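You operate a simulated robot arm through the tools that you are given. There is no shell and no other tool.

The job below is to be done with a simulated robot arm. You get a single attempt, and the scene is never put back.

## Task
Put things in order on the top of the bench with blue legs. At the end: the two-hundred gram weight with orange neck stands where the large weight with teal ring stood; the paper roll with green band is on the flat steel dish; the large weight with teal ring stands where the paper roll with green band stood; the weight with orange ring stands where the two-hundred gram weight with orange neck stood; whatever was shut is shut again. Leave all else as you found it, and nothing knocked over.

It is judged by the outcome, as a careful person would: the job done as asked, and still so three seconds after it is handed in. It fails if anything else is knocked over, pushed out of place, dropped, spilled or broken.

## Robot
A 7-joint arm with a two-finger gripper, fixed in place. Base frame: the origin is at the foot of the arm, x ahead of it, y to its left, z up; the work surface is at about z = 0. Lengths are in mm, angles in degrees, forces in N, time in s.
With the tool pointing down near the work surface it reaches from about 160 to 380 mm from the base axis. Its first joint turns from -72.0 to 72.0 degrees. Payload 0.6 kg.
Tool frame: the origin (TCP) lies between the finger pads and is the grasp point; the fingertips stand 22 mm ahead of it; z points along the fingers, y is the line along which they close. The gripper opens to 92 mm. The gripper's body begins 65 mm behind the TCP.
Orientation is that of the tool frame in the base frame, as a unit quaternion [w, x, y, z]. With the fingers straight down and closing along the base's y, the tool's x points along the base's -x, its y along +y and its z along -z.

## Interface
- The arm moves only by the tool send_rows. Its argument "deltas" is a list that holds one entry, the list of rows, each a list of 7 numbers: the turn, a rotation vector about the base's x, y, z in units of 8 degrees (1.0 is 8 degrees), then the shift along the base's x, y, z in units of 25 mm (1.0 is 25 mm), then the closure, from 0 (fully open) to 1 (shut). In form: [[[rx, ry, rz, tx, ty, tz, grip], ...]]. A call has 1 to 20 rows; each row shifts and turns the commanded pose from where the row before left it. A call with a number of a shift or a turn outside -1 to 1 is refused whole. Rows are played at 5 a second. More than 50 mm and 8.6 degrees between two rows, or a gripper value outside its range, and nothing of the call is played. Where a pose cannot be reached the arm comes as near as it can. A force on the tool above 40 N (or 10 N above the force at the start of the call, whichever is more), or a blocked arm, ends the call early, and 0.2 s more pass. The fingers move at their own pace and stop on an object; they squeeze with about 23 N. The grip force told is the motor's: it shows also when the fingers shut on nothing. Time passes only in rows, and 0.2 s behind the last, so rows that do not move let the fingers close. It gives the time, the measured TCP pose, the force on the tool (base axes), the opening and the grip force at its end, in the units of the frame above (readings bear some noise), with the torque about the TCP (base axes, N m) and any sound that the robot's microphone picked up.
- Cameras (640 x 400 px; columns grow to the right, rows downward): "scene" is fixed at [44.2, -271.2, 409]; the picture's right is [0.85, -0.52, 0.00], its down [-0.34, -0.56, -0.75] and it looks along [0.39, 0.64, -0.66] (base axes); focal length 214 px, centre (320, 200). "wrist" rides on the gripper at [71, 19, -102] in the tool frame; the picture's right is [-0.26, 0.97, 0.00], its down [-0.75, -0.20, -0.62] and it looks along [-0.60, -0.16, 0.78] (tool axes); focal length 280 px, centre (320, 200).
- get_image(camera): a new picture of that camera. It takes no simulated time.
- probe_pixels(camera, pixels): for up to 12 pixels [column, row] of the newest picture of that camera ("zoom" is the newest enlarged one), the place [x, y, z] in the base frame of the surface seen there, good to about 2 mm, but the place of the scene camera against the robot may be out by one fixed shift of up to 18 mm in any direction. It takes no simulated time.
- zoom(camera, box): a new picture of the part [left, top, right, bottom] of that camera's present view, enlarged. It takes no simulated time.
- finish_job(): hands the job in; it is judged then, once.

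Leave the gripper open and the arm clear of the work at the hand-in unless told otherwise.

The tools are called after "Emit:" by a JSON object that holds its "method" and its "body". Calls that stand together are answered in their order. send_rows: Moves the arm, as the interface text tells. Its arguments: {"type":"object","properties":{"deltas":{"type":"array","items":{"type":"array","items":{"type":"array","items":{"type":"number"}}}}},"required":["deltas"]} The other tools are called the same way: get_image (camera) takes a picture; probe_pixels (camera, pixels) gives the place of the surface under pixels of a picture; zoom (camera, box) takes an enlarged picture of a part of a camera's view; finish_job () hands the job in.

At the start:

```text
time_s: 0.0
eef_pos: [191.7, 157.0, 271.5]
orientation: [0.001, 0.001, 1.0, 0.0]
wrist_force: [-0.5, 0.2, -0.1]
moment: [0.03, 0.0, -0.01]
grip_width: 92.0
grasp_force: 0.1
```

scene: 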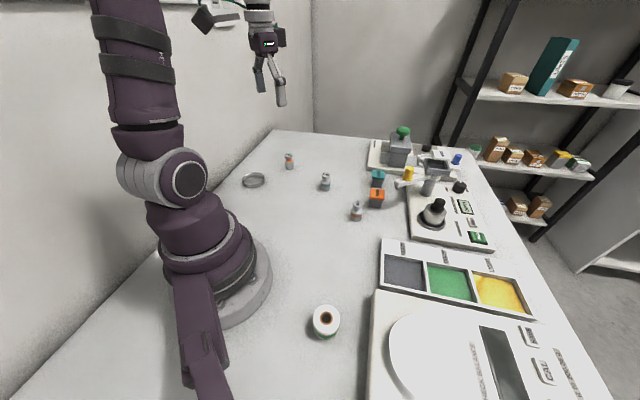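
wrist: 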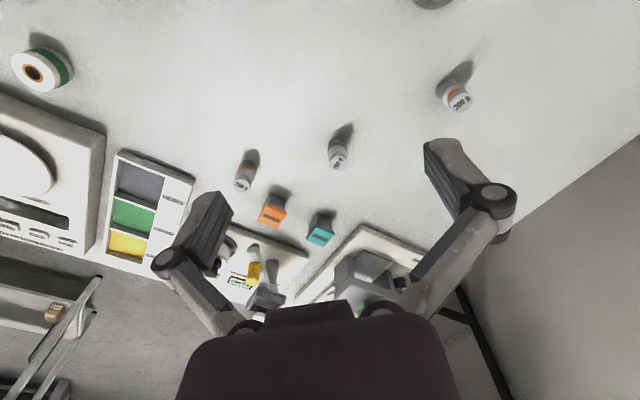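

I see a bench with three small weights, a paper roll with a green band near (326,320), and a steel dish at (253,180). I'll zoom in on each of these to identify them.

Emit:
{"method": "zoom", "body": {"camera": "scene", "box": [230, 130, 400, 236]}}

Emit:
{"method": "zoom", "body": {"camera": "wrist", "box": [200, 60, 500, 260]}}

Emit:
{"method": "zoom", "body": {"camera": "scene", "box": [280, 270, 380, 350]}}

Emit:
{"method": "zoom", "body": {"camera": "scene", "box": [350, 110, 510, 210]}}

```text
3.76 times, centred on (315, 183) of scene
```

zoom: 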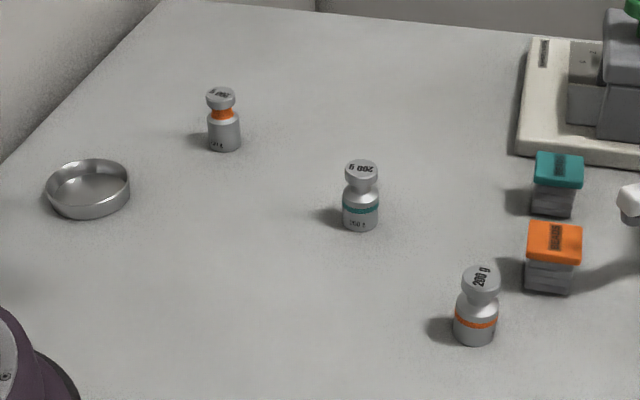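

```text
2.00 times, centred on (350, 160) of wrist
```

zoom: 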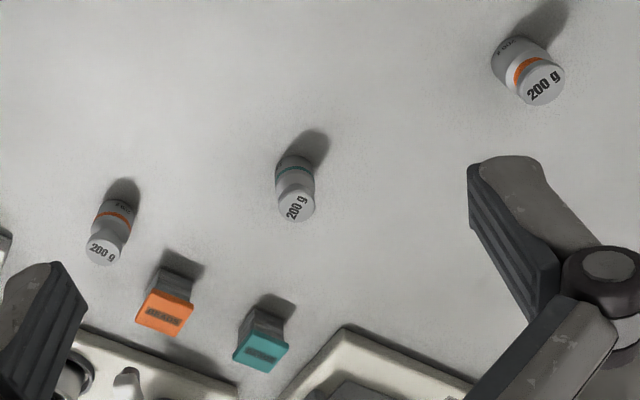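

```text
5.00 times, centred on (330, 310) of scene
```

zoom: 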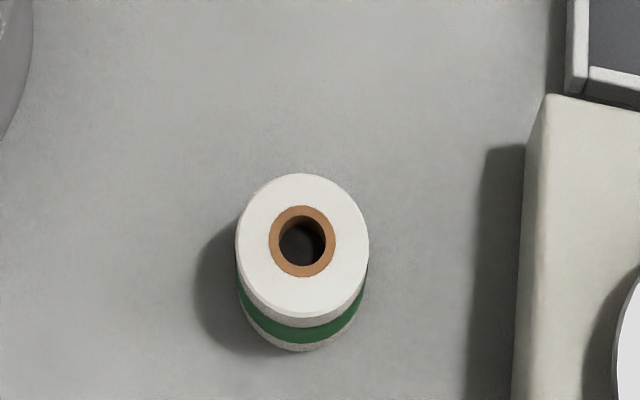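

```text
4.00 times, centred on (430, 160) of scene
```

zoom: 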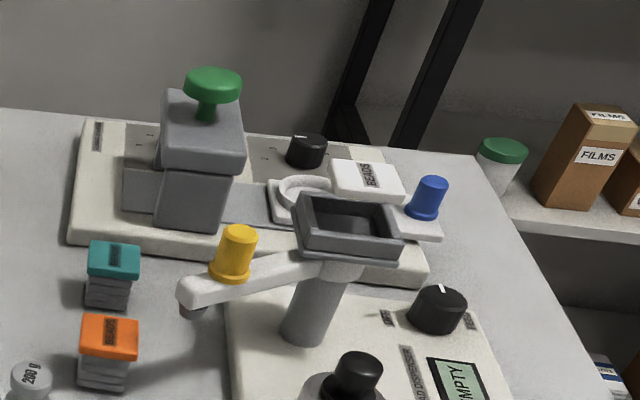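

The three weights are the orange neck at scene (289,161), the teal ring at (325,182) and the orange ring at (356,211). Next I'll probe their places from both cameras. That also gives me the shift of the scene camera.

Emit:
{"method": "probe_pixels", "body": {"camera": "scene", "pixels": [[289, 155], [289, 168], [325, 175], [325, 188], [357, 204], [356, 218], [326, 308], [315, 319], [253, 181], [253, 187], [245, 182], [300, 240]]}}

Emit:
{"method": "probe_pixels", "body": {"camera": "wrist", "pixels": [[460, 104], [449, 88], [338, 163], [337, 147], [242, 185], [247, 170], [33, 73], [45, 88], [60, 60], [433, 3], [300, 80], [420, 5]]}}

```text
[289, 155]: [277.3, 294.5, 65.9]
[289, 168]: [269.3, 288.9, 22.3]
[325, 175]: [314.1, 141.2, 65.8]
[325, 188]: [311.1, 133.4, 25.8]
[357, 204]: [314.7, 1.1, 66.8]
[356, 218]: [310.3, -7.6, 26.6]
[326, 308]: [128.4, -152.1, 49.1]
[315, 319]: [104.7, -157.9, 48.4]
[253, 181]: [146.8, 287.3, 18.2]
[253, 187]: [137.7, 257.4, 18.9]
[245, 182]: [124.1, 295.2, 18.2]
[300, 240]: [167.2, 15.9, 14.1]
```

```text
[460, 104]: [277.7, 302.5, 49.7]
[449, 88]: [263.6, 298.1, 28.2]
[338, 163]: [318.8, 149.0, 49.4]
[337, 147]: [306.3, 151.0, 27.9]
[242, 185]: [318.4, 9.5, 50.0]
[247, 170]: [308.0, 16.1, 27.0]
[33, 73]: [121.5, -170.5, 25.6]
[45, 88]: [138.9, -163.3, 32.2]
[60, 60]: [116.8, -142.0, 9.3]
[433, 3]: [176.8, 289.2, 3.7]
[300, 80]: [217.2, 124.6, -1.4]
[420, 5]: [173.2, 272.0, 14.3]
```

By the table and tops, the scene camera reads about 15 mm too high and 8 mm too low in y. The wrist camera rides on the arm, so I'll trust it for measuring. Next I turn the tool 45° about z and pull back a little, so the wrist camera sees the dish, the orange-neck weight and the teal weight.

Emit:
{"method": "send_rows", "body": {"deltas": [[[0, 0, 0.9375, -0.345, -0.113, 0, 0], [0, 0, 0.9375, -0.345, -0.113, 0, 0], [0, 0, 0.9375, -0.345, -0.113, 0, 0], [0, 0, 0.9375, -0.345, -0.113, 0, 0], [0, 0, 0.9375, -0.345, -0.113, 0, 0], [0, 0, 0.9375, -0.345, -0.113, 0, 0], [0, 0, 0, 0, 0, 0, 0]]]}}

Emit:
{"method": "get_image", "body": {"camera": "wrist"}}

Emit:
{"method": "get_image", "body": {"camera": "scene"}}

```text
time_s: 1.6
eef_pos: [140.4, 139.2, 272.7]
orientation: [0.0, -0.383, 0.924, 0.0]
wrist_force: [-0.9, -0.4, 0.6]
moment: [0.02, 0.01, -0.01]
grip_width: 92.1
grasp_force: 0.0
```

```text
taken
```

wrist: 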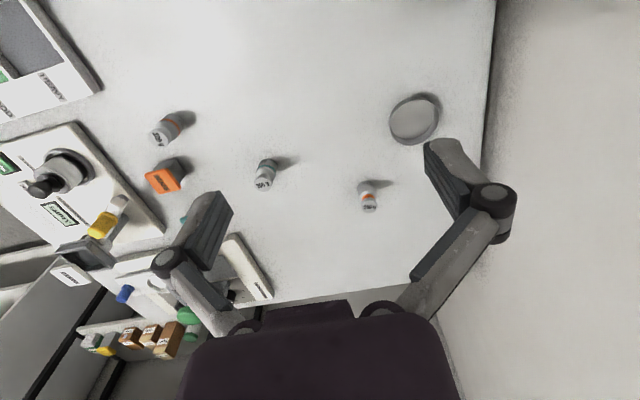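

```text
taken
```

scene: 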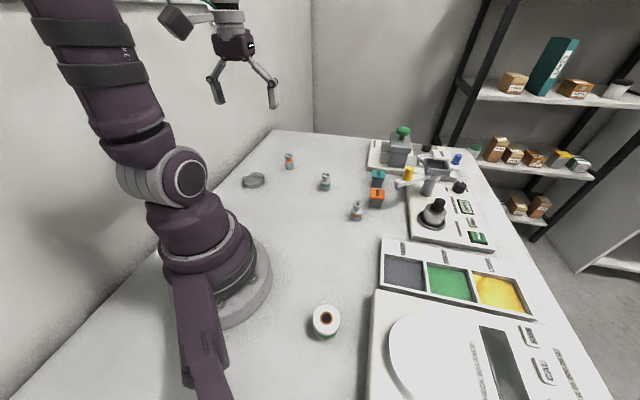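

The dish is now at wrist (414,120), the orange-neck weight at (368,197), the teal weight at (265,175) and the orange-ring weight at (166,130). I'll zoom in on this part so I can probe exact edges.

Emit:
{"method": "zoom", "body": {"camera": "wrist", "box": [340, 80, 460, 220]}}

Emit:
{"method": "zoom", "body": {"camera": "wrist", "box": [140, 100, 300, 200]}}

```text
2.86 times, centred on (400, 150) of wrist
```

zoom: 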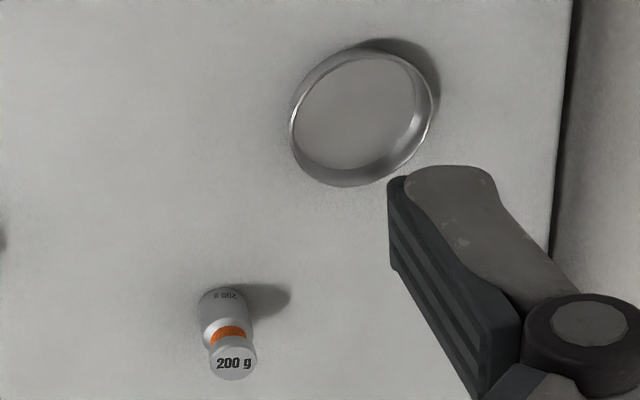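

```text
4.00 times, centred on (220, 150) of wrist
```

zoom: 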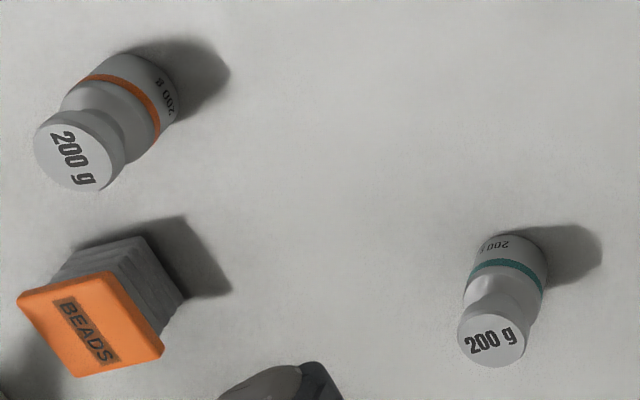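

The newest zoom shows the orange-ring and teal weights from above. I'll probe their top discs and bases there, plus the orange box.

Emit:
{"method": "probe_pixels", "body": {"camera": "zoom", "pixels": [[75, 155], [40, 150], [112, 165], [125, 95], [145, 75], [491, 338], [462, 340], [520, 336], [500, 285], [512, 250], [95, 325], [110, 255]]}}

Emit:
{"method": "probe_pixels", "body": {"camera": "wrist", "pixels": [[370, 207], [367, 195], [365, 188], [414, 118], [411, 136], [391, 120], [430, 115], [400, 125], [425, 110], [405, 101], [430, 130], [396, 137]]}}

```text
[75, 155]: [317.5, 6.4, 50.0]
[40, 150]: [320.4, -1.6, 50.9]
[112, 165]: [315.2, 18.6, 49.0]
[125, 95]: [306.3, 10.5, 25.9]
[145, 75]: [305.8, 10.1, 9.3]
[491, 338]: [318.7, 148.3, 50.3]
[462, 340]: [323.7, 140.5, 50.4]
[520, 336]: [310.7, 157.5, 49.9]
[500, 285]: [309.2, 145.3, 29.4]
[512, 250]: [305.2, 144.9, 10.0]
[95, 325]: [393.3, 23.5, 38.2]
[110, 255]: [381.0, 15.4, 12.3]
```

```text
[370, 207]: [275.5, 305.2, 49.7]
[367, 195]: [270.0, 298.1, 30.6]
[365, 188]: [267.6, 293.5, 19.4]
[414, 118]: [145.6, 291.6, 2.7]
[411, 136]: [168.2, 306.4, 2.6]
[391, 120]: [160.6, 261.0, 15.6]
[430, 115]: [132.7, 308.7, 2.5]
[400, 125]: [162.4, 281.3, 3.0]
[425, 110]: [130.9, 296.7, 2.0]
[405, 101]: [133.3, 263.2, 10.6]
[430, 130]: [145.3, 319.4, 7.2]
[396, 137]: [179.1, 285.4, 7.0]
```

The weights' tops are at z≈50, with the orange neck near (275,304), teal near (318,148) and the orange ring near (318,8). The dish floor is around (146,290) at z≈2.7. Next I swing over towards the paper roll and turn the tool to −45° to measure it.

Emit:
{"method": "send_rows", "body": {"deltas": [[[0, 0, -0.9375, 0.397, -0.928, -0.085, 0], [0, 0, -0.9375, 0.397, -0.928, -0.085, 0], [0, 0, -0.9375, 0.397, -0.928, -0.085, 0], [0, 0, -0.9375, 0.397, -0.928, -0.085, 0], [0, 0, -0.9375, 0.397, -0.928, -0.085, 0], [0, 0, -0.9375, 0.397, -0.928, -0.085, 0], [0, 0, -0.9375, -0.333, -0.733, -0.2, 0], [0, 0, -0.9375, -0.333, -0.733, -0.2, 0], [0, 0, -0.9375, -0.333, -0.733, -0.2, 0], [0, 0, -0.9375, -0.333, -0.733, -0.2, 0], [0, 0, -0.9375, -0.333, -0.733, -0.2, 0], [0, 0, -0.9375, -0.333, -0.733, -0.2, 0], [0, 0, 0, 0, 0, 0, 0]]]}}

Emit:
{"method": "get_image", "body": {"camera": "wrist"}}

Emit:
{"method": "get_image", "body": {"camera": "scene"}}

```text
time_s: 4.4
eef_pos: [149.7, -107.9, 228.7]
orientation: [-0.001, 0.383, 0.924, 0.0]
wrist_force: [-0.7, -0.2, -0.1]
moment: [-0.01, -0.02, -0.02]
grip_width: 91.8
grasp_force: 0.0
```

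```text
taken
```

wrist: 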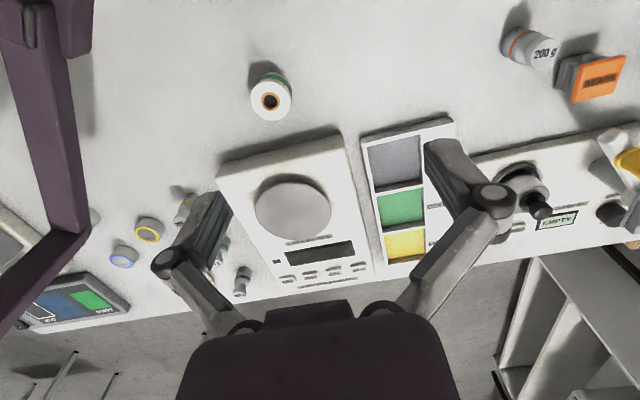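

```text
taken
```

scene: 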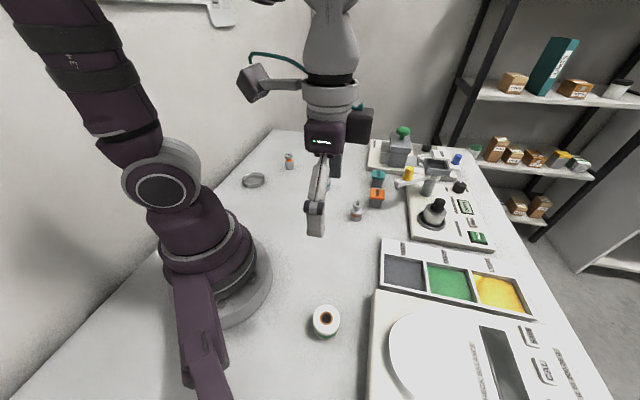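

The roll is at wrist (270,97). There are also items behind the balance, at about (148,230), (184,210) and (240,282), which I couldn't see before. I'll zoom in to check that none of them is a look-alike of the things I need.

Emit:
{"method": "zoom", "body": {"camera": "wrist", "box": [0, 170, 270, 330]}}

Emit:
{"method": "zoom", "body": {"camera": "wrist", "box": [230, 60, 310, 130]}}

```text
2.37 times, centred on (135, 250) of wrist
```

zoom: 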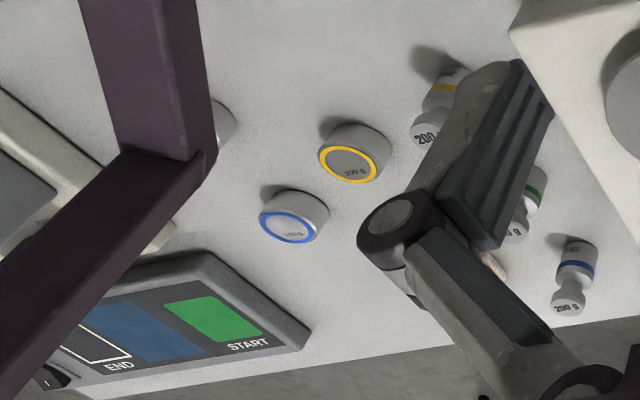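

```text
5.71 times, centred on (270, 95) of wrist
```

zoom: 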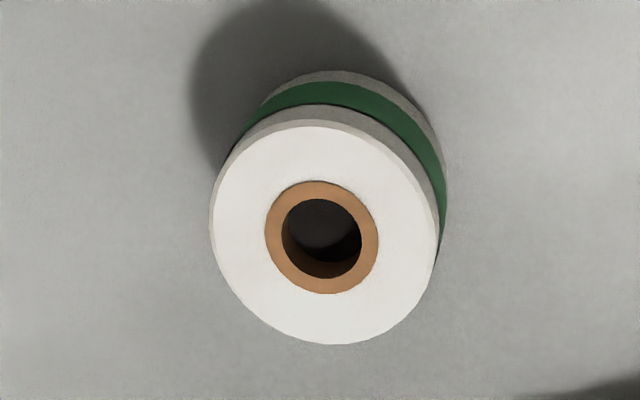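

These other weights have yellow, green and blue markings, so the two orange ones and the teal one are the ones named. I'll probe the roll top in the zoom, and the purple strut at wrist upper left to see whether it's in the way.

Emit:
{"method": "probe_pixels", "body": {"camera": "zoom", "pixels": [[220, 200], [430, 260], [330, 140], [320, 335], [260, 155], [400, 310], [420, 170], [235, 300], [350, 280], [290, 195], [330, 230], [150, 330]]}}

Emit:
{"method": "probe_pixels", "body": {"camera": "wrist", "pixels": [[45, 30], [75, 40], [50, 130], [65, 220], [30, 270], [5, 320], [80, 230], [91, 215], [148, 230], [124, 255], [345, 155], [222, 170]]}}

```text
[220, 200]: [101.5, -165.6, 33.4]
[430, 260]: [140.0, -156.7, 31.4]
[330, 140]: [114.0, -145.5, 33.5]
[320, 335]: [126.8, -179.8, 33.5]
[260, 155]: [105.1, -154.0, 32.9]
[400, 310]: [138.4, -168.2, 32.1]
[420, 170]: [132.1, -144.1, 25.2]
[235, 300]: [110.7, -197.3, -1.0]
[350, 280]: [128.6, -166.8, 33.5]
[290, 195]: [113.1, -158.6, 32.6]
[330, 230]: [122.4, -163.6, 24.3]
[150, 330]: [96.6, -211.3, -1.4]
```

```text
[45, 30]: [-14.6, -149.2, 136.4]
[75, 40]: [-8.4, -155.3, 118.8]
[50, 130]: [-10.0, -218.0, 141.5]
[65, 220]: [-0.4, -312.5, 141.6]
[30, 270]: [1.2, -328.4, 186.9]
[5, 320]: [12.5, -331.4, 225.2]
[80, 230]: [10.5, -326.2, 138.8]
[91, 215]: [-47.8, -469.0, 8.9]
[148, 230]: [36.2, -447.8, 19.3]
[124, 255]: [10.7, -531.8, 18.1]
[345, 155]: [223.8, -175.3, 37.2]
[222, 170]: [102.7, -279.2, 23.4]
```

The roll's top circle centres on about (121,−161.5), with a diameter near 41 and a top at z≈33.5. The purple strut stays at x<15, clear of the path. Next I move above the roll at z≈110 with the tool turned to −53° and look again.

Emit:
{"method": "send_rows", "body": {"deltas": [[[0, 0, -0.2, -0.228, -0.419, -0.95, 0], [0, 0, -0.2, -0.228, -0.419, -0.95, 0], [0, 0, -0.2, -0.228, -0.419, -0.95, 0], [0, 0, -0.2, -0.228, -0.419, -0.95, 0], [0, 0, -0.2, -0.228, -0.419, -0.95, 0], [0, 0, 0, 0, 0, 0, 0]]]}}

Emit:
{"method": "get_image", "body": {"camera": "wrist"}}

Emit:
{"method": "get_image", "body": {"camera": "scene"}}

```text
time_s: 5.8
eef_pos: [122.8, -162.2, 110.6]
orientation: [-0.001, 0.446, 0.895, -0.001]
wrist_force: [-0.3, 0.2, 0.0]
moment: [0.0, 0.0, 0.01]
grip_width: 92.0
grasp_force: 0.1
```

```text
taken
```

wrist: 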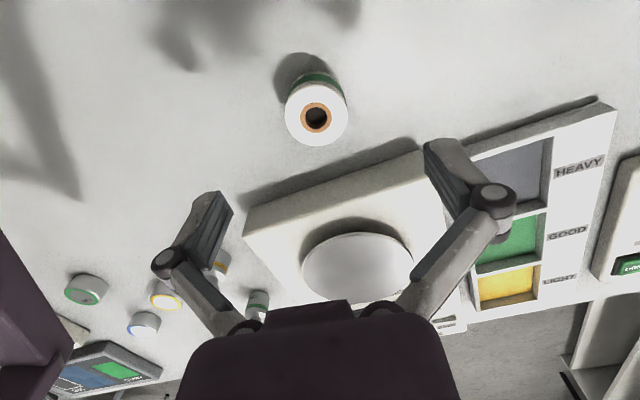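

```text
taken
```

scene: 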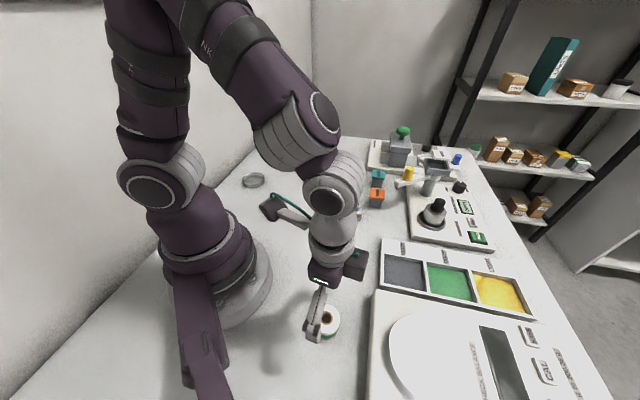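

The roll is between the fingers, seen at wrist (316,115). I'll zoom in and probe its top once more from here for an exact centre.

Emit:
{"method": "zoom", "body": {"camera": "wrist", "box": [266, 65, 366, 165]}}

```text
4.00 times, centred on (316, 115) of wrist
```

zoom: 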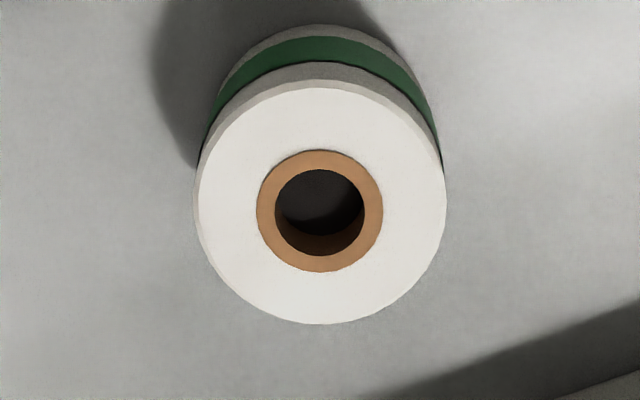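

I'll probe opposite points on the rim of the white top face to work out its centre.

Emit:
{"method": "probe_pixels", "body": {"camera": "zoom", "pixels": [[204, 205], [440, 200], [320, 92], [320, 318], [240, 120], [405, 285], [400, 120], [238, 285], [265, 210], [375, 210], [320, 155], [320, 266]]}}

```text
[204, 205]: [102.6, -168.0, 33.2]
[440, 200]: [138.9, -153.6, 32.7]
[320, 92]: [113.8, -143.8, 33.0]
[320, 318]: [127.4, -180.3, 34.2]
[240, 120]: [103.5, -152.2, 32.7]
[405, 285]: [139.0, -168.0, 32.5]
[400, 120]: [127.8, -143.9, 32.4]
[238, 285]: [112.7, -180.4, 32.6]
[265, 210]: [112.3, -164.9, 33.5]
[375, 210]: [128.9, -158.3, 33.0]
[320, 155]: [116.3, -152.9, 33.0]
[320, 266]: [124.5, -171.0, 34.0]
```

The centre of the roll is (120.6,−161.5), which matches the TCP. The dish rim is about 15 mm high, so I'll grip only the upper half of the roll, with the TCP at z≈38.5 and fingertips at about 16.5. Then I close.

Emit:
{"method": "send_rows", "body": {"deltas": [[[0, 0, 0, 0, 0, -0.953, 0], [0, 0, 0, 0, 0, -0.953, 0], [0, 0, 0, 0, 0, -0.7, 0], [0, 0, 0, 0, 0, -0.254, 0], [0, 0, 0, 0, 0, 0, 0], [0, 0, 0, 0, 0, 0, 1], [0, 0, 0, 0, 0, 0, 1], [0, 0, 0, 0, 0, 0, 1], [0, 0, 0, 0, 0, 0, 1], [0, 0, 0, 0, 0, 0, 1]]]}}

Emit:
{"method": "get_image", "body": {"camera": "wrist"}}

Emit:
{"method": "get_image", "body": {"camera": "scene"}}

```text
time_s: 8.0
eef_pos: [123.5, -160.9, 39.4]
orientation: [0.0, 0.446, 0.895, 0.0]
wrist_force: [-0.1, -0.7, 6.4]
moment: [-0.02, 0.03, -0.05]
grip_width: 40.9
grasp_force: 23.2
```

```text
taken
```

wrist: 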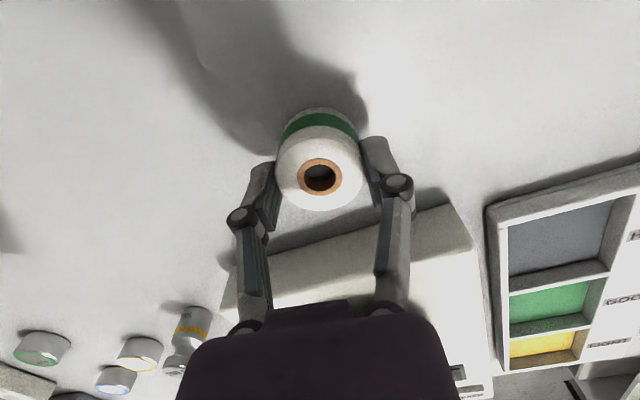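

```text
taken
```

scene: 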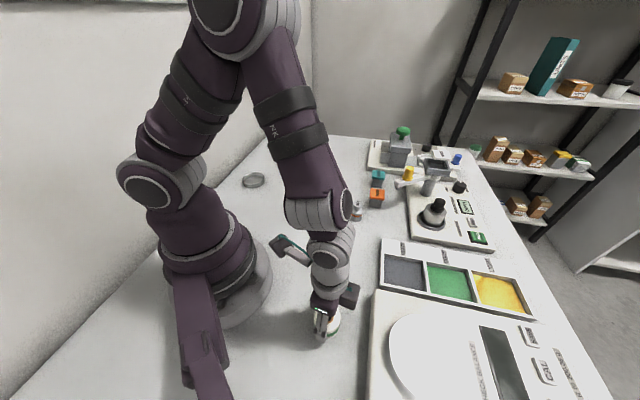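

The fingers hold the roll at 40.9 mm with a grip of 23 N. I'll lift straight up about 100 mm and check that it comes along.

Emit:
{"method": "send_rows", "body": {"deltas": [[[0, 0, 0, 0, 0, 0.3, 1], [0, 0, 0, 0, 0, 0.7, 1], [0, 0, 0, 0, 0, 1, 1], [0, 0, 0, 0, 0, 1, 1], [0, 0, 0, 0, 0, 1, 1], [0, 0, 0, 0, 0, 0, 1]]]}}

Emit:
{"method": "get_image", "body": {"camera": "wrist"}}

Emit:
{"method": "get_image", "body": {"camera": "scene"}}

```text
time_s: 9.4
eef_pos: [122.7, -161.2, 139.5]
orientation: [0.0, 0.446, 0.895, 0.0]
wrist_force: [0.3, -0.1, -0.1]
moment: [-0.02, 0.0, 0.02]
grip_width: 40.7
grasp_force: 23.2
```

```text
taken
```

wrist: 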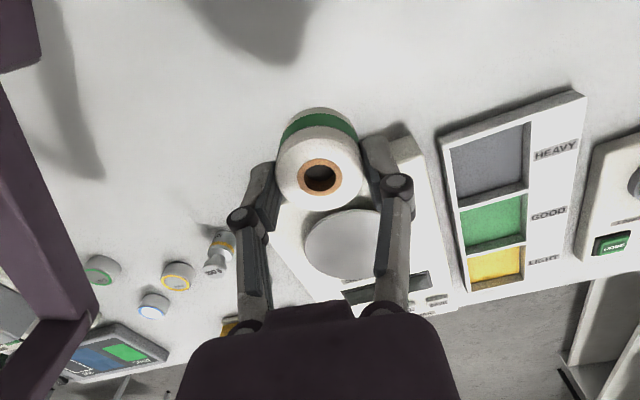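

```text
taken
```

scene: 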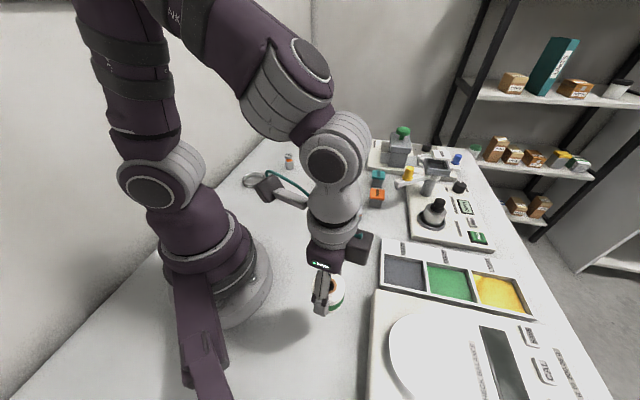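

The roll hangs upright in the grip. I'll carry it high and around to a viewpoint near (140,140,260), with the tool at +45°, where the dish can be seen beside the roll. I'll measure the dish from there.

Emit:
{"method": "send_rows", "body": {"deltas": [[[0, 0, 0.942, 0.527, 0.877, 0.41, 1], [0, 0, 0.942, 0.527, 0.877, 0.41, 1], [0, 0, 0.942, 0.527, 0.877, 0.41, 1], [0, 0, 0.942, 0.527, 0.877, 0.41, 1], [0, 0, 0.942, 0.527, 0.877, 0.41, 1], [0, 0, 0.942, 0.527, 0.877, 0.41, 1], [0, 0, 0.942, -0.343, 0.971, 0.343, 1], [0, 0, 0.942, -0.343, 0.971, 0.343, 1], [0, 0, 0.942, -0.343, 0.971, 0.343, 1], [0, 0, 0.942, -0.343, 0.971, 0.343, 1], [0, 0, 0.942, -0.343, 0.971, 0.343, 1], [0, 0, 0.942, -0.343, 0.971, 0.343, 1], [0, 0, 0.942, -0.343, 0.971, 0.343, 1], [0, 0, 0, 0, 0, 0, 1]]]}}

Emit:
{"method": "get_image", "body": {"camera": "wrist"}}

Emit:
{"method": "get_image", "body": {"camera": "scene"}}

```text
time_s: 12.4
eef_pos: [140.1, 139.6, 260.4]
orientation: [0.0, -0.384, 0.924, 0.0]
wrist_force: [0.6, 0.6, -1.1]
moment: [0.05, 0.0, 0.01]
grip_width: 41.0
grasp_force: 22.6
```

```text
taken
```

wrist: 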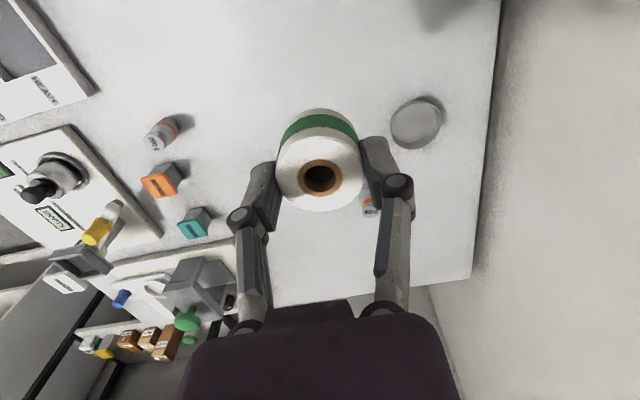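

```text
taken
```

scene: 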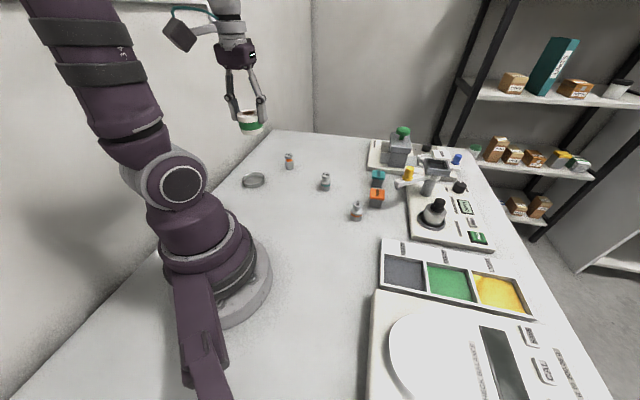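

The dish is in clear view at wrist (416,122). I'll zoom in to measure it.

Emit:
{"method": "zoom", "body": {"camera": "wrist", "box": [376, 82, 456, 162]}}

```text
5.00 times, centred on (416, 122) of wrist
```

zoom: 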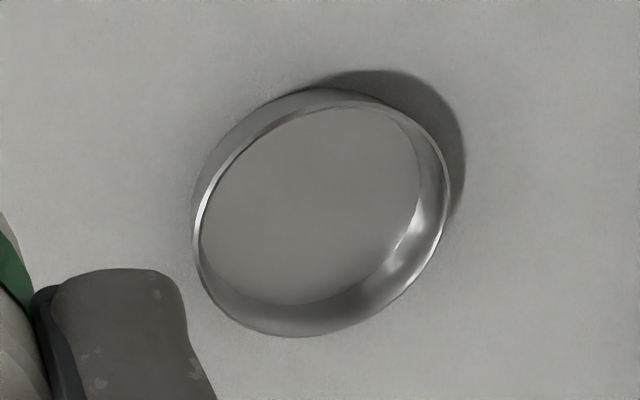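

I'll probe points around the top edge of the rim and on the floor.

Emit:
{"method": "probe_pixels", "body": {"camera": "zoom", "pixels": [[199, 225], [448, 190], [340, 104], [290, 336], [235, 145], [400, 292], [420, 130], [225, 308], [310, 205], [270, 160], [370, 240], [257, 125]]}}

Emit:
{"method": "probe_pixels", "body": {"camera": "scene", "pixels": [[253, 180], [325, 175], [356, 204], [289, 155], [300, 240], [325, 320], [242, 180], [265, 180], [253, 173], [253, 188], [326, 309], [220, 330]]}}

```text
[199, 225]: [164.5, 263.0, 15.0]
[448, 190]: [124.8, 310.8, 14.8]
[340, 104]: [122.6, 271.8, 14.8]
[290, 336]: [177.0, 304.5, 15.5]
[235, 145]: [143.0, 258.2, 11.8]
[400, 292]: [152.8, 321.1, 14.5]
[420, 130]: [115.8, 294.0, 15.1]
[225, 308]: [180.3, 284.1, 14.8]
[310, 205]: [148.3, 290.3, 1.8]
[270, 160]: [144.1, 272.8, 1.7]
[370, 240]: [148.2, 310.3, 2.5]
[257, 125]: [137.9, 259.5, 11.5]
```

```text
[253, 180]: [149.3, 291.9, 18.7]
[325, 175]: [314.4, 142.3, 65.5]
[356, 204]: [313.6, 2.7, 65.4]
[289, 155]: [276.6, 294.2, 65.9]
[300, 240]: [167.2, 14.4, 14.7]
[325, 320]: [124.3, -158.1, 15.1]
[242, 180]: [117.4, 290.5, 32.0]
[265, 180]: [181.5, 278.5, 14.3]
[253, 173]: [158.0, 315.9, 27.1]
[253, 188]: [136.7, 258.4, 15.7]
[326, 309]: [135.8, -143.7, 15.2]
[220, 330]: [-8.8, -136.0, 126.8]
```

The dish rim is a circle centred on about (148,289.3) with a radius near 32, its rim at z≈15 and its floor at z≈2. It's close to the bench edge or wall on the right of the picture, so I'll probe the edge and the wall to check clearance.

Emit:
{"method": "probe_pixels", "body": {"camera": "wrist", "pixels": [[485, 100], [482, 150], [500, 150], [540, 150], [600, 200], [540, 60], [470, 270], [480, 290], [520, 300], [497, 60], [440, 270], [378, 206]]}}

```text
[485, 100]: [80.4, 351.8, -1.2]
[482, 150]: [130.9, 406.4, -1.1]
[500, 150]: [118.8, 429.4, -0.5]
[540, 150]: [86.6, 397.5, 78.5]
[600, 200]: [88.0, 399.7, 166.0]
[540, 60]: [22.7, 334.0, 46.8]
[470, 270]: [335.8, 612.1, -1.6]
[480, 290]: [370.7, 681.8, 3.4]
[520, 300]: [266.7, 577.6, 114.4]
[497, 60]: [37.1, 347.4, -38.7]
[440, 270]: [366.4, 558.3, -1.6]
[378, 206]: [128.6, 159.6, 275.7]
```

The wall runs along y−x≈311, about 120 mm from the dish, so there's room. I'll bring the roll above the dish, to TCP (148.3,289.8,110) with the tool at 63°, and check the alignment.

Emit:
{"method": "send_rows", "body": {"deltas": [[[0, 0, 0.321, 0.047, 0.856, -0.8, 1], [0, 0, 0.321, 0.047, 0.856, -0.8, 1], [0, 0, 0.321, 0.047, 0.856, -0.8, 1], [0, 0, 0.321, 0.047, 0.856, -0.8, 1], [0, 0, 0.321, 0.047, 0.856, -0.8, 1], [0, 0, 0.321, 0.047, 0.856, -1, 1], [0, 0, 0.321, 0.047, 0.856, -1, 1], [0, 0, 0, 0, 0, 0, 1]]]}}

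Emit:
{"method": "get_image", "body": {"camera": "wrist"}}

Emit:
{"method": "get_image", "body": {"camera": "scene"}}

```text
time_s: 14.2
eef_pos: [148.8, 290.0, 110.7]
orientation: [0.0, -0.523, 0.853, 0.0]
wrist_force: [-0.1, -0.3, -0.1]
moment: [0.01, 0.01, 0.03]
grip_width: 40.8
grasp_force: 23.8
```

```text
taken
```

wrist: 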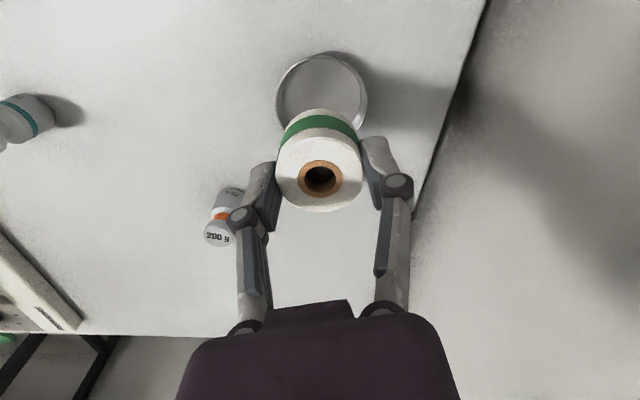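

```text
taken
```

scene: 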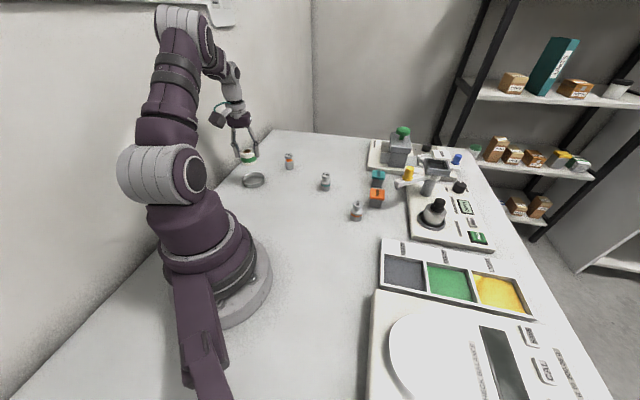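

The visible part of the dish sits just "above" the roll in the picture, as it should. I'll zoom in and probe its rim left, right and near edges from here to confirm the dish centre.

Emit:
{"method": "zoom", "body": {"camera": "wrist", "box": [262, 40, 382, 140]}}

```text
4.00 times, centred on (322, 90) of wrist
```

zoom: 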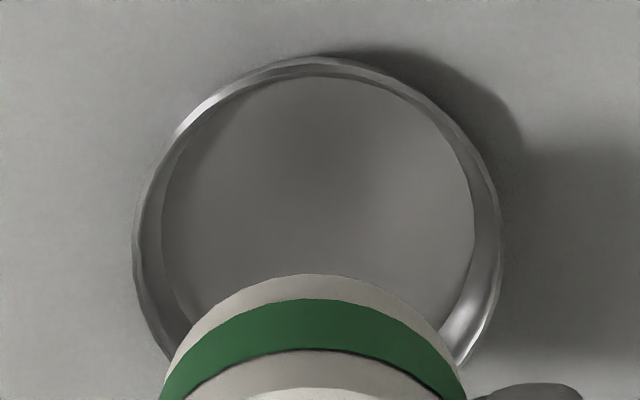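

Emit:
{"method": "probe_pixels", "body": {"camera": "zoom", "pixels": [[135, 240], [498, 240], [310, 60], [160, 345], [485, 340], [190, 115], [450, 120], [310, 68], [137, 260], [496, 260], [300, 200], [400, 230]]}}

```text
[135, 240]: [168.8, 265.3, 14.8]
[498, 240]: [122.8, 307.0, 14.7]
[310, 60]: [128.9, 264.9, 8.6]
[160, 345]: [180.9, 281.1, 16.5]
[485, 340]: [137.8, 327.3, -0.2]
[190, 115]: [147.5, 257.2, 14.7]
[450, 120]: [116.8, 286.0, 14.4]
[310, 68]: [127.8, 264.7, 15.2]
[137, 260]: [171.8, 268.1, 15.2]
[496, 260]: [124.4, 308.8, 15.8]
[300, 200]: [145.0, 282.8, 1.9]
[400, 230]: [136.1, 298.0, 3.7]
```

The dish centre comes out at (148.4,289.1), right under the roll to within about 1 mm. I'll lower to z≈43 and read the force.

Emit:
{"method": "send_rows", "body": {"deltas": [[[0, 0, 0, 0, -0.01, -1, 1], [0, 0, 0, 0, -0.01, -0.9, 1], [0, 0, 0, 0, 0, -0.5, 1], [0, 0, 0, 0, 0, -0.2, 1], [0, 0, 0, 0, 0, -0.08, 1], [0, 0, 0, 0, 0, 0, 1]]]}}

Emit:
{"method": "get_image", "body": {"camera": "wrist"}}

Emit:
{"method": "zoom", "body": {"camera": "scene", "box": [210, 140, 310, 210]}}

```text
time_s: 15.6
eef_pos: [148.6, 289.8, 43.9]
orientation: [0.0, -0.523, 0.852, 0.0]
wrist_force: [0.7, -0.7, -0.6]
moment: [0.01, -0.02, 0.0]
grip_width: 41.2
grasp_force: 22.7
```

```text
taken
```

wrist: 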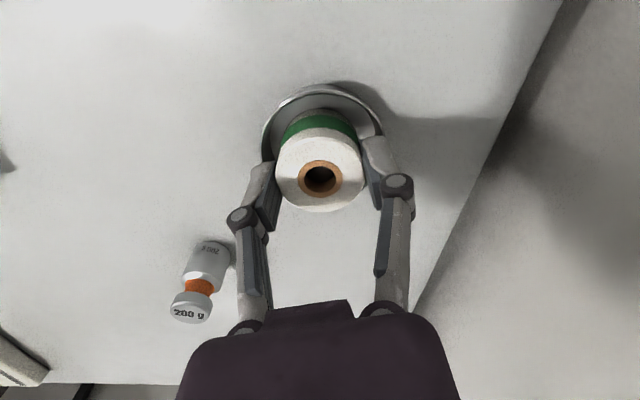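

```text
5.71 times, centred on (260, 175) of scene
```

zoom: 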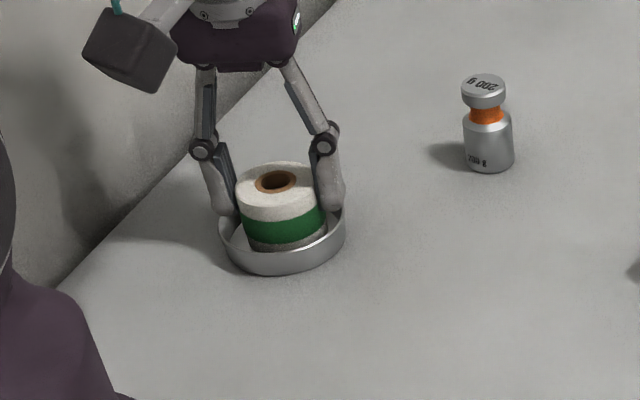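

There's no contact yet at z≈43, and the roll sits inside the dish with the fingertips above the rim. I'll lower 2 mm in small steps, watching the force.

Emit:
{"method": "send_rows", "body": {"deltas": [[[0, 0, 0, 0, 0, -0.04, 1], [0, 0, 0, 0, 0, -0.04, 1], [0, 0, 0, 0, 0, 0, 1]]]}}

```text
time_s: 16.4
eef_pos: [149.9, 290.5, 41.2]
orientation: [0.001, -0.523, 0.852, 0.001]
wrist_force: [1.2, 1.6, 17.8]
moment: [0.03, -0.06, -0.01]
grip_width: 40.9
grasp_force: 22.9
```

Contact, with 17.8 N upwards, so the roll is on the dish floor. I back off 0.4 mm to relieve the push, open the fingers part-way to about 60 mm, and rise.

Emit:
{"method": "send_rows", "body": {"deltas": [[[0, 0, 0, 0, 0, 0.018, 1], [0, 0, 0, 0, 0, 0, 1], [0, 0, 0, 0, 0, 0, 0.45], [0, 0, 0, 0, 0, 0, 0.35], [0, 0, 0, 0, 0, 0, 0.35], [0, 0, 0, 0, 0, 0, 0.35]]]}}

Emit:
{"method": "zoom", "body": {"camera": "scene", "box": [210, 140, 310, 210]}}

Emit:
{"method": "get_image", "body": {"camera": "wrist"}}

```text
time_s: 17.8
eef_pos: [150.1, 288.8, 41.9]
orientation: [0.001, -0.523, 0.852, 0.0]
wrist_force: [-0.1, 0.4, 0.0]
moment: [0.0, -0.01, 0.02]
grip_width: 59.7
grasp_force: 0.1
```

```text
5.71 times, centred on (260, 175) of scene
```

zoom: 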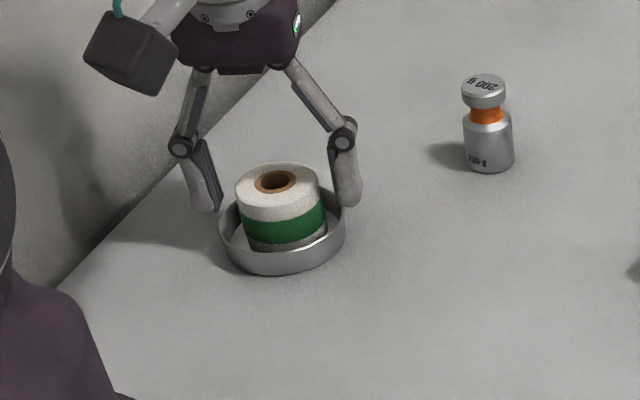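

```text
taken
```

wrist: 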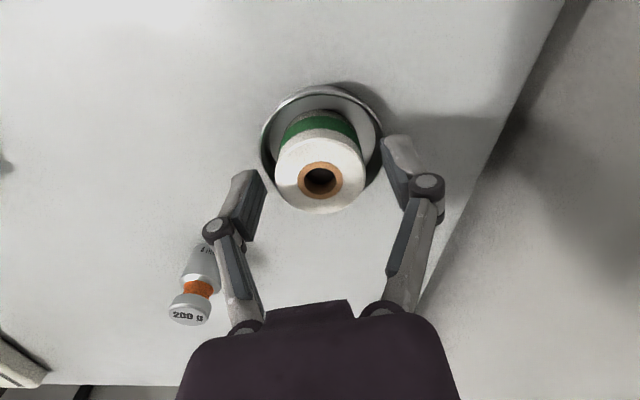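

The roll now stands upright in the dish. I'll rise clear, then swing to a viewpoint near the teal weight at TCP about (270,126,150), tool at 25°.

Emit:
{"method": "send_rows", "body": {"deltas": [[[0, 0, 0, 0, 0, 0.4, 0.35], [0, 0, 0, 0, 0, 1, 0.35], [0, 0, 0, 0, 0, 1, 0.35], [0, 0, 0, 0, 0, 1, 0.35], [0, 0, 0, 0, 0, 1, 0.35], [0, 0, -0.679, 0.695, -0.933, 0, 0.35], [0, 0, -0.679, 0.695, -0.933, 0, 0.35], [0, 0, -0.679, 0.695, -0.933, 0, 0.35], [0, 0, -0.679, 0.695, -0.933, 0, 0.35], [0, 0, -0.679, 0.695, -0.933, 0, 0.35], [0, 0, -0.679, 0.695, -0.933, 0, 0.35], [0, 0, -0.679, 0.695, -0.933, 0, 0.35], [0, 0, 0, 0, 0, 0, 0.35]]]}}

Emit:
{"method": "get_image", "body": {"camera": "wrist"}}

Emit:
{"method": "get_image", "body": {"camera": "scene"}}

```text
time_s: 20.6
eef_pos: [270.8, 125.8, 150.5]
orientation: [0.0, -0.217, 0.976, 0.0]
wrist_force: [0.5, 0.2, 0.2]
moment: [0.03, 0.01, 0.0]
grip_width: 59.6
grasp_force: 0.0
```

```text
taken
```

wrist: 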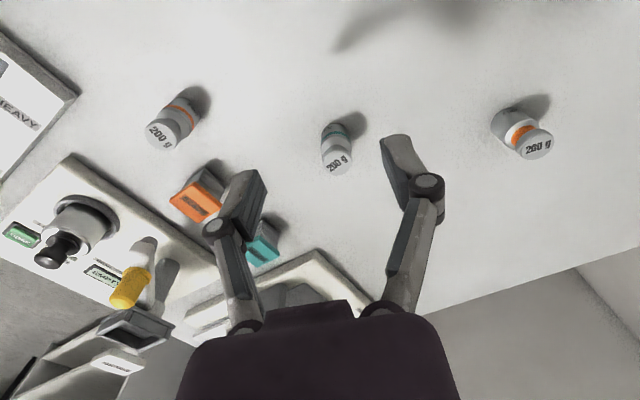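

```text
taken
```

scene: 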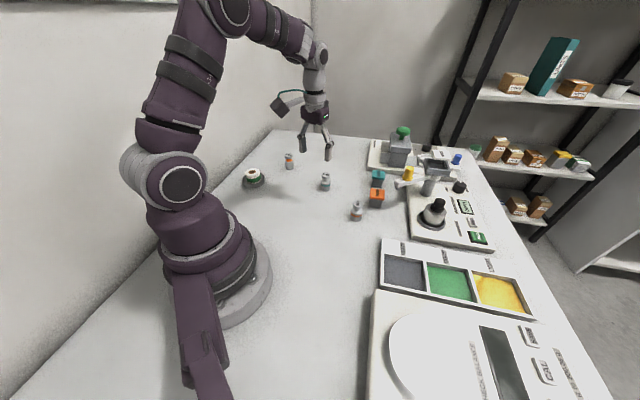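

All three weights are in this view: the orange ring at (170,125), teal at (337,148), and the orange neck at (525,135). I'll zoom in on the teal one.

Emit:
{"method": "zoom", "body": {"camera": "wrist", "box": [300, 105, 380, 185]}}

```text
5.00 times, centred on (340, 145) of wrist
```

zoom: 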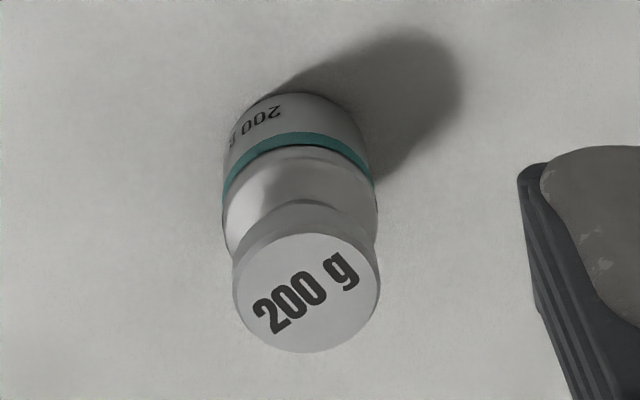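

I'll probe the rim of the top disc, the centre and a few body points of the teal weight.

Emit:
{"method": "probe_pixels", "body": {"camera": "zoom", "pixels": [[238, 290], [377, 290], [307, 238], [307, 349], [258, 250], [356, 338], [356, 250], [258, 338], [307, 293], [230, 205], [372, 190], [300, 125]]}}

Emit:
{"method": "probe_pixels", "body": {"camera": "wrist", "pixels": [[537, 143], [524, 147], [550, 138], [533, 133], [540, 156], [160, 133], [149, 127], [172, 140], [153, 141], [167, 124], [320, 122], [345, 125]]}}

```text
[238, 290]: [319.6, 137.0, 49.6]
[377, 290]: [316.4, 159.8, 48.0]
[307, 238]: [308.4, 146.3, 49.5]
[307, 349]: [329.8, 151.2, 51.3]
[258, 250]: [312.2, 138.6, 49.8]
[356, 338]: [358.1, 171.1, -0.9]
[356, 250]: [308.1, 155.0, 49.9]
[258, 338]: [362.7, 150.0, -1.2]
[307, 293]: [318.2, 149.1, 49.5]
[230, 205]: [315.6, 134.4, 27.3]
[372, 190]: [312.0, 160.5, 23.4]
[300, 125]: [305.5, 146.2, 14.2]
```

```text
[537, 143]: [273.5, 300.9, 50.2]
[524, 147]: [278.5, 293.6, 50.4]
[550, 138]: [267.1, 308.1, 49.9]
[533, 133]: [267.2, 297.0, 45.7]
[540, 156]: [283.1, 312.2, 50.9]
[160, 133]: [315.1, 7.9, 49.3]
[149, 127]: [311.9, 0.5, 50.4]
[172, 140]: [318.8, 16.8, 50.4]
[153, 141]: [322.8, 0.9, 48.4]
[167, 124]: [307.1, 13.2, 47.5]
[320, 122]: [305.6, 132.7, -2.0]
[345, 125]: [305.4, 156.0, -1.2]
```

The teal weight's centre is (318.3,148.6), with a top disc about 23 wide and the body about 27. I'll move right above it and down to z≈80, so the fingertips stay just above its top, and check.

Emit:
{"method": "send_rows", "body": {"deltas": [[[0, 0, 0, 0.645, 0.301, -0.4, 0.35], [0, 0, 0, 0.645, 0.301, -0.6, 0.35], [0, 0, 0, 0.645, 0.301, -0.66, 0.35], [0, 0, 0, 0, 0, -0.8, 0.35], [0, 0, 0, 0, 0, -0.4, 0.35], [0, 0, 0, 0, 0, 0, 0.35]]]}}

Emit:
{"method": "get_image", "body": {"camera": "wrist"}}

Emit:
{"method": "zoom", "body": {"camera": "scene", "box": [270, 120, 410, 220]}}

```text
time_s: 22.0
eef_pos: [319.5, 147.8, 79.1]
orientation: [0.0, -0.216, 0.976, 0.0]
wrist_force: [0.1, 0.2, -0.6]
moment: [-0.01, 0.0, -0.05]
grip_width: 59.7
grasp_force: 0.0
```

```text
taken
```

wrist: 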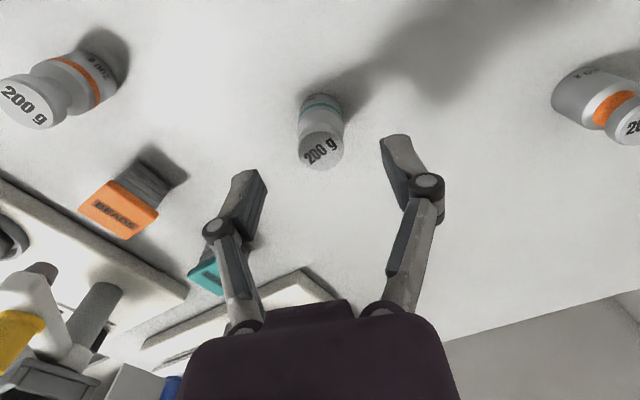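

```text
4.00 times, centred on (340, 170) of scene
```

zoom: 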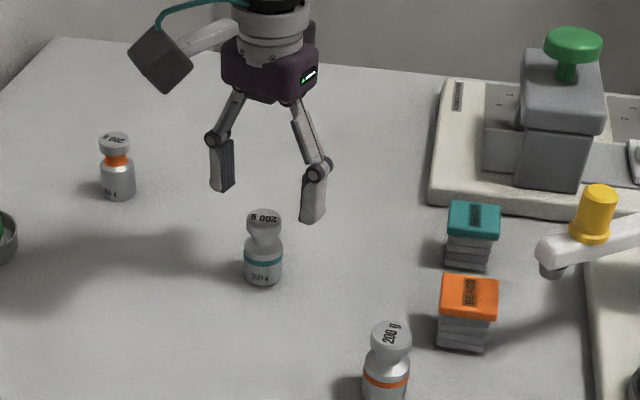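

The fingers straddle the teal weight evenly, with its top disc at wrist (322,151). I'll lower to z≈27 and close on the body.

Emit:
{"method": "send_rows", "body": {"deltas": [[[0, 0, 0, 0, 0, -0.8, 0.35], [0, 0, 0, 0, 0, -0.7, 0.35], [0, 0, 0, 0, 0, -0.4, 0.35], [0, 0, 0, 0, 0, -0.218, 0.35], [0, 0, 0, 0, 0, 0, 0.35], [0, 0, 0, 0, 0, 0, 0.6], [0, 0, 0, 0, 0, 0, 1], [0, 0, 0, 0, 0, 0, 1], [0, 0, 0, 0, 0, 0, 1], [0, 0, 0, 0, 0, 0, 1]]]}}

Emit:
{"method": "get_image", "body": {"camera": "wrist"}}

Emit:
{"method": "zoom", "body": {"camera": "scene", "box": [270, 120, 410, 220]}}

```text
time_s: 24.2
eef_pos: [319.8, 149.7, 28.1]
orientation: [0.0, -0.217, 0.976, 0.001]
wrist_force: [0.2, -0.3, 0.0]
moment: [0.0, 0.01, -0.02]
grip_width: 27.1
grasp_force: 22.7
```

```text
taken
```

wrist: 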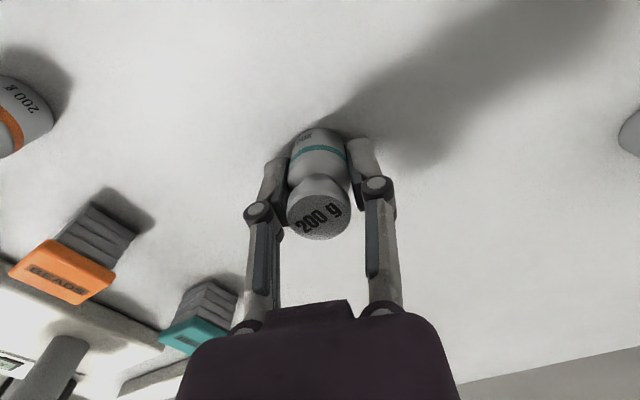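

```text
4.00 times, centred on (340, 170) of scene
```

zoom: 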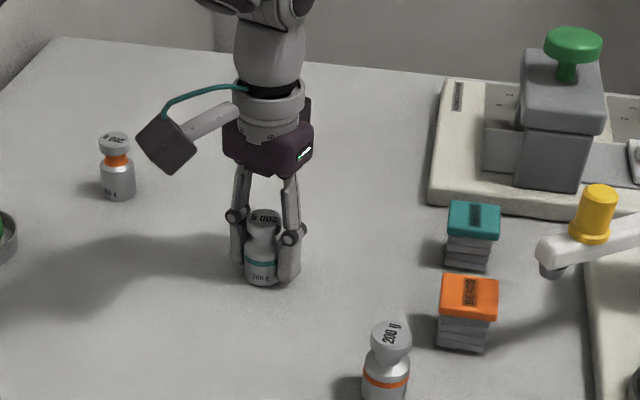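

It's gripped at 27.1 mm with 22.7 N. I'll lift 120 mm and look at how the weight sits in the grip.

Emit:
{"method": "send_rows", "body": {"deltas": [[[0, 0, 0, 0, 0, 0.2, 1], [0, 0, 0, 0, 0, 0.6, 1], [0, 0, 0, 0, 0, 1, 1], [0, 0, 0, 0, 0, 1, 1], [0, 0, 0, 0, 0, 1, 1], [0, 0, 0, 0, 0, 1, 1], [0, 0, 0, 0, 0, 0, 1]]]}}

Emit:
{"method": "zoom", "body": {"camera": "wrist", "box": [260, 120, 380, 250]}}

```text
time_s: 25.8
eef_pos: [318.6, 148.7, 147.9]
orientation: [0.0, -0.217, 0.976, 0.0]
wrist_force: [-0.6, 0.7, -2.2]
moment: [-0.01, -0.02, 0.01]
grip_width: 27.3
grasp_force: 22.6
```

```text
3.08 times, centred on (320, 185) of wrist
```

zoom: 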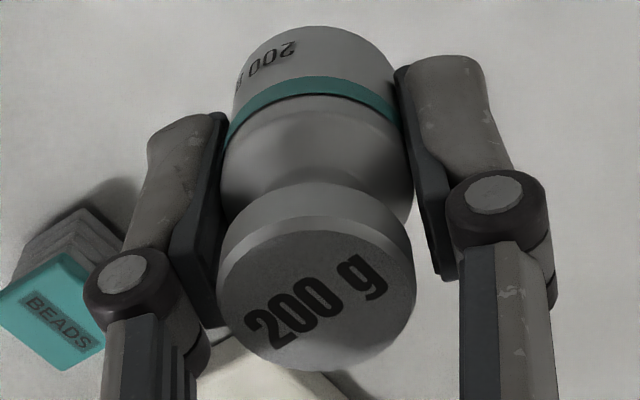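

The weight hangs straight, with about 2 N of load. I'll probe its top disc to see its offset from the TCP.

Emit:
{"method": "probe_pixels", "body": {"camera": "zoom", "pixels": [[222, 290], [412, 290], [318, 225], [318, 362], [318, 293], [255, 240], [385, 345], [380, 240], [255, 345]]}}

```text
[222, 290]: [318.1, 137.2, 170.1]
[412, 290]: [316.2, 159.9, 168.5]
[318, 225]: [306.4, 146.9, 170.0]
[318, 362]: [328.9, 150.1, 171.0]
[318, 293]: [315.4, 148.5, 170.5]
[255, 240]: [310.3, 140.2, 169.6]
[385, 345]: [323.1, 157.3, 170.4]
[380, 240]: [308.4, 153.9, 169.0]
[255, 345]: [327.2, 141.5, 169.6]
```

The weight's centre sits about 1 mm nearer the base than the TCP, and its base is 27 mm below it. I'll carry it at this height to above the roll's old place, TCP (121.2,−162.3) at −53°.

Emit:
{"method": "send_rows", "body": {"deltas": [[[0, 0, -0.6975, -0.5631, -0.8883, 0, 1], [0, 0, -0.6975, -0.5631, -0.8883, 0, 1], [0, 0, -0.6975, -0.5631, -0.8883, 0, 1], [0, 0, -0.6975, -0.5631, -0.8883, 0, 1], [0, 0, -0.6975, -0.5631, -0.8883, 0, 1], [0, 0, -0.6975, -0.5631, -0.8883, 0, 1], [0, 0, -0.6975, -0.5631, -0.8883, 0, 1], [0, 0, -0.6975, -0.5631, -0.8883, 0, 1], [0, 0, -0.6975, -0.5631, -0.8883, 0, 1], [0, 0, -0.6975, -0.5631, -0.8883, 0, 1], [0, 0, -0.6975, -0.5631, -0.8883, 0, 1], [0, 0, -0.6975, -0.5631, -0.8883, 0, 1], [0, 0, -0.6975, -0.5631, -0.8883, 0, 1], [0, 0, -0.6975, -0.5631, -0.8883, 0, 1], [0, 0, 0, 0, 0, 0, 1]]]}}

Emit:
{"method": "get_image", "body": {"camera": "wrist"}}

Emit:
{"method": "get_image", "body": {"camera": "scene"}}

```text
time_s: 29.0
eef_pos: [122.3, -161.5, 147.7]
orientation: [0.0, 0.448, 0.894, 0.0]
wrist_force: [-0.3, -0.3, -2.7]
moment: [-0.03, 0.01, 0.02]
grip_width: 27.1
grasp_force: 22.9
```

```text
taken
```

wrist: 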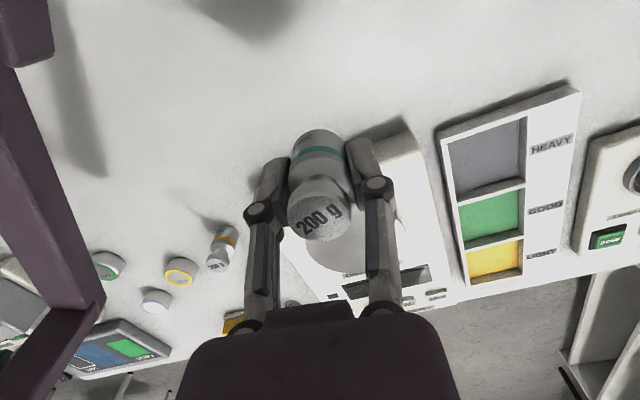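

```text
taken
```

scene: 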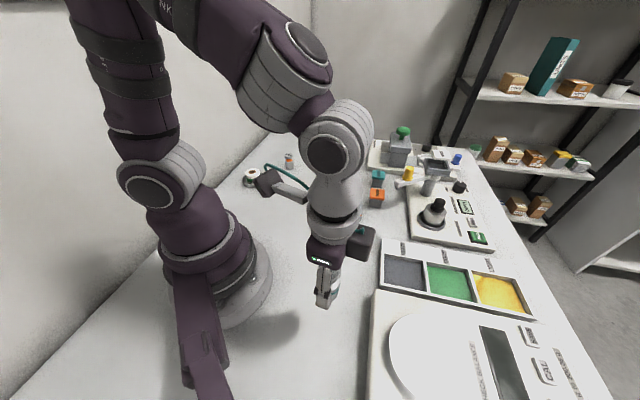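

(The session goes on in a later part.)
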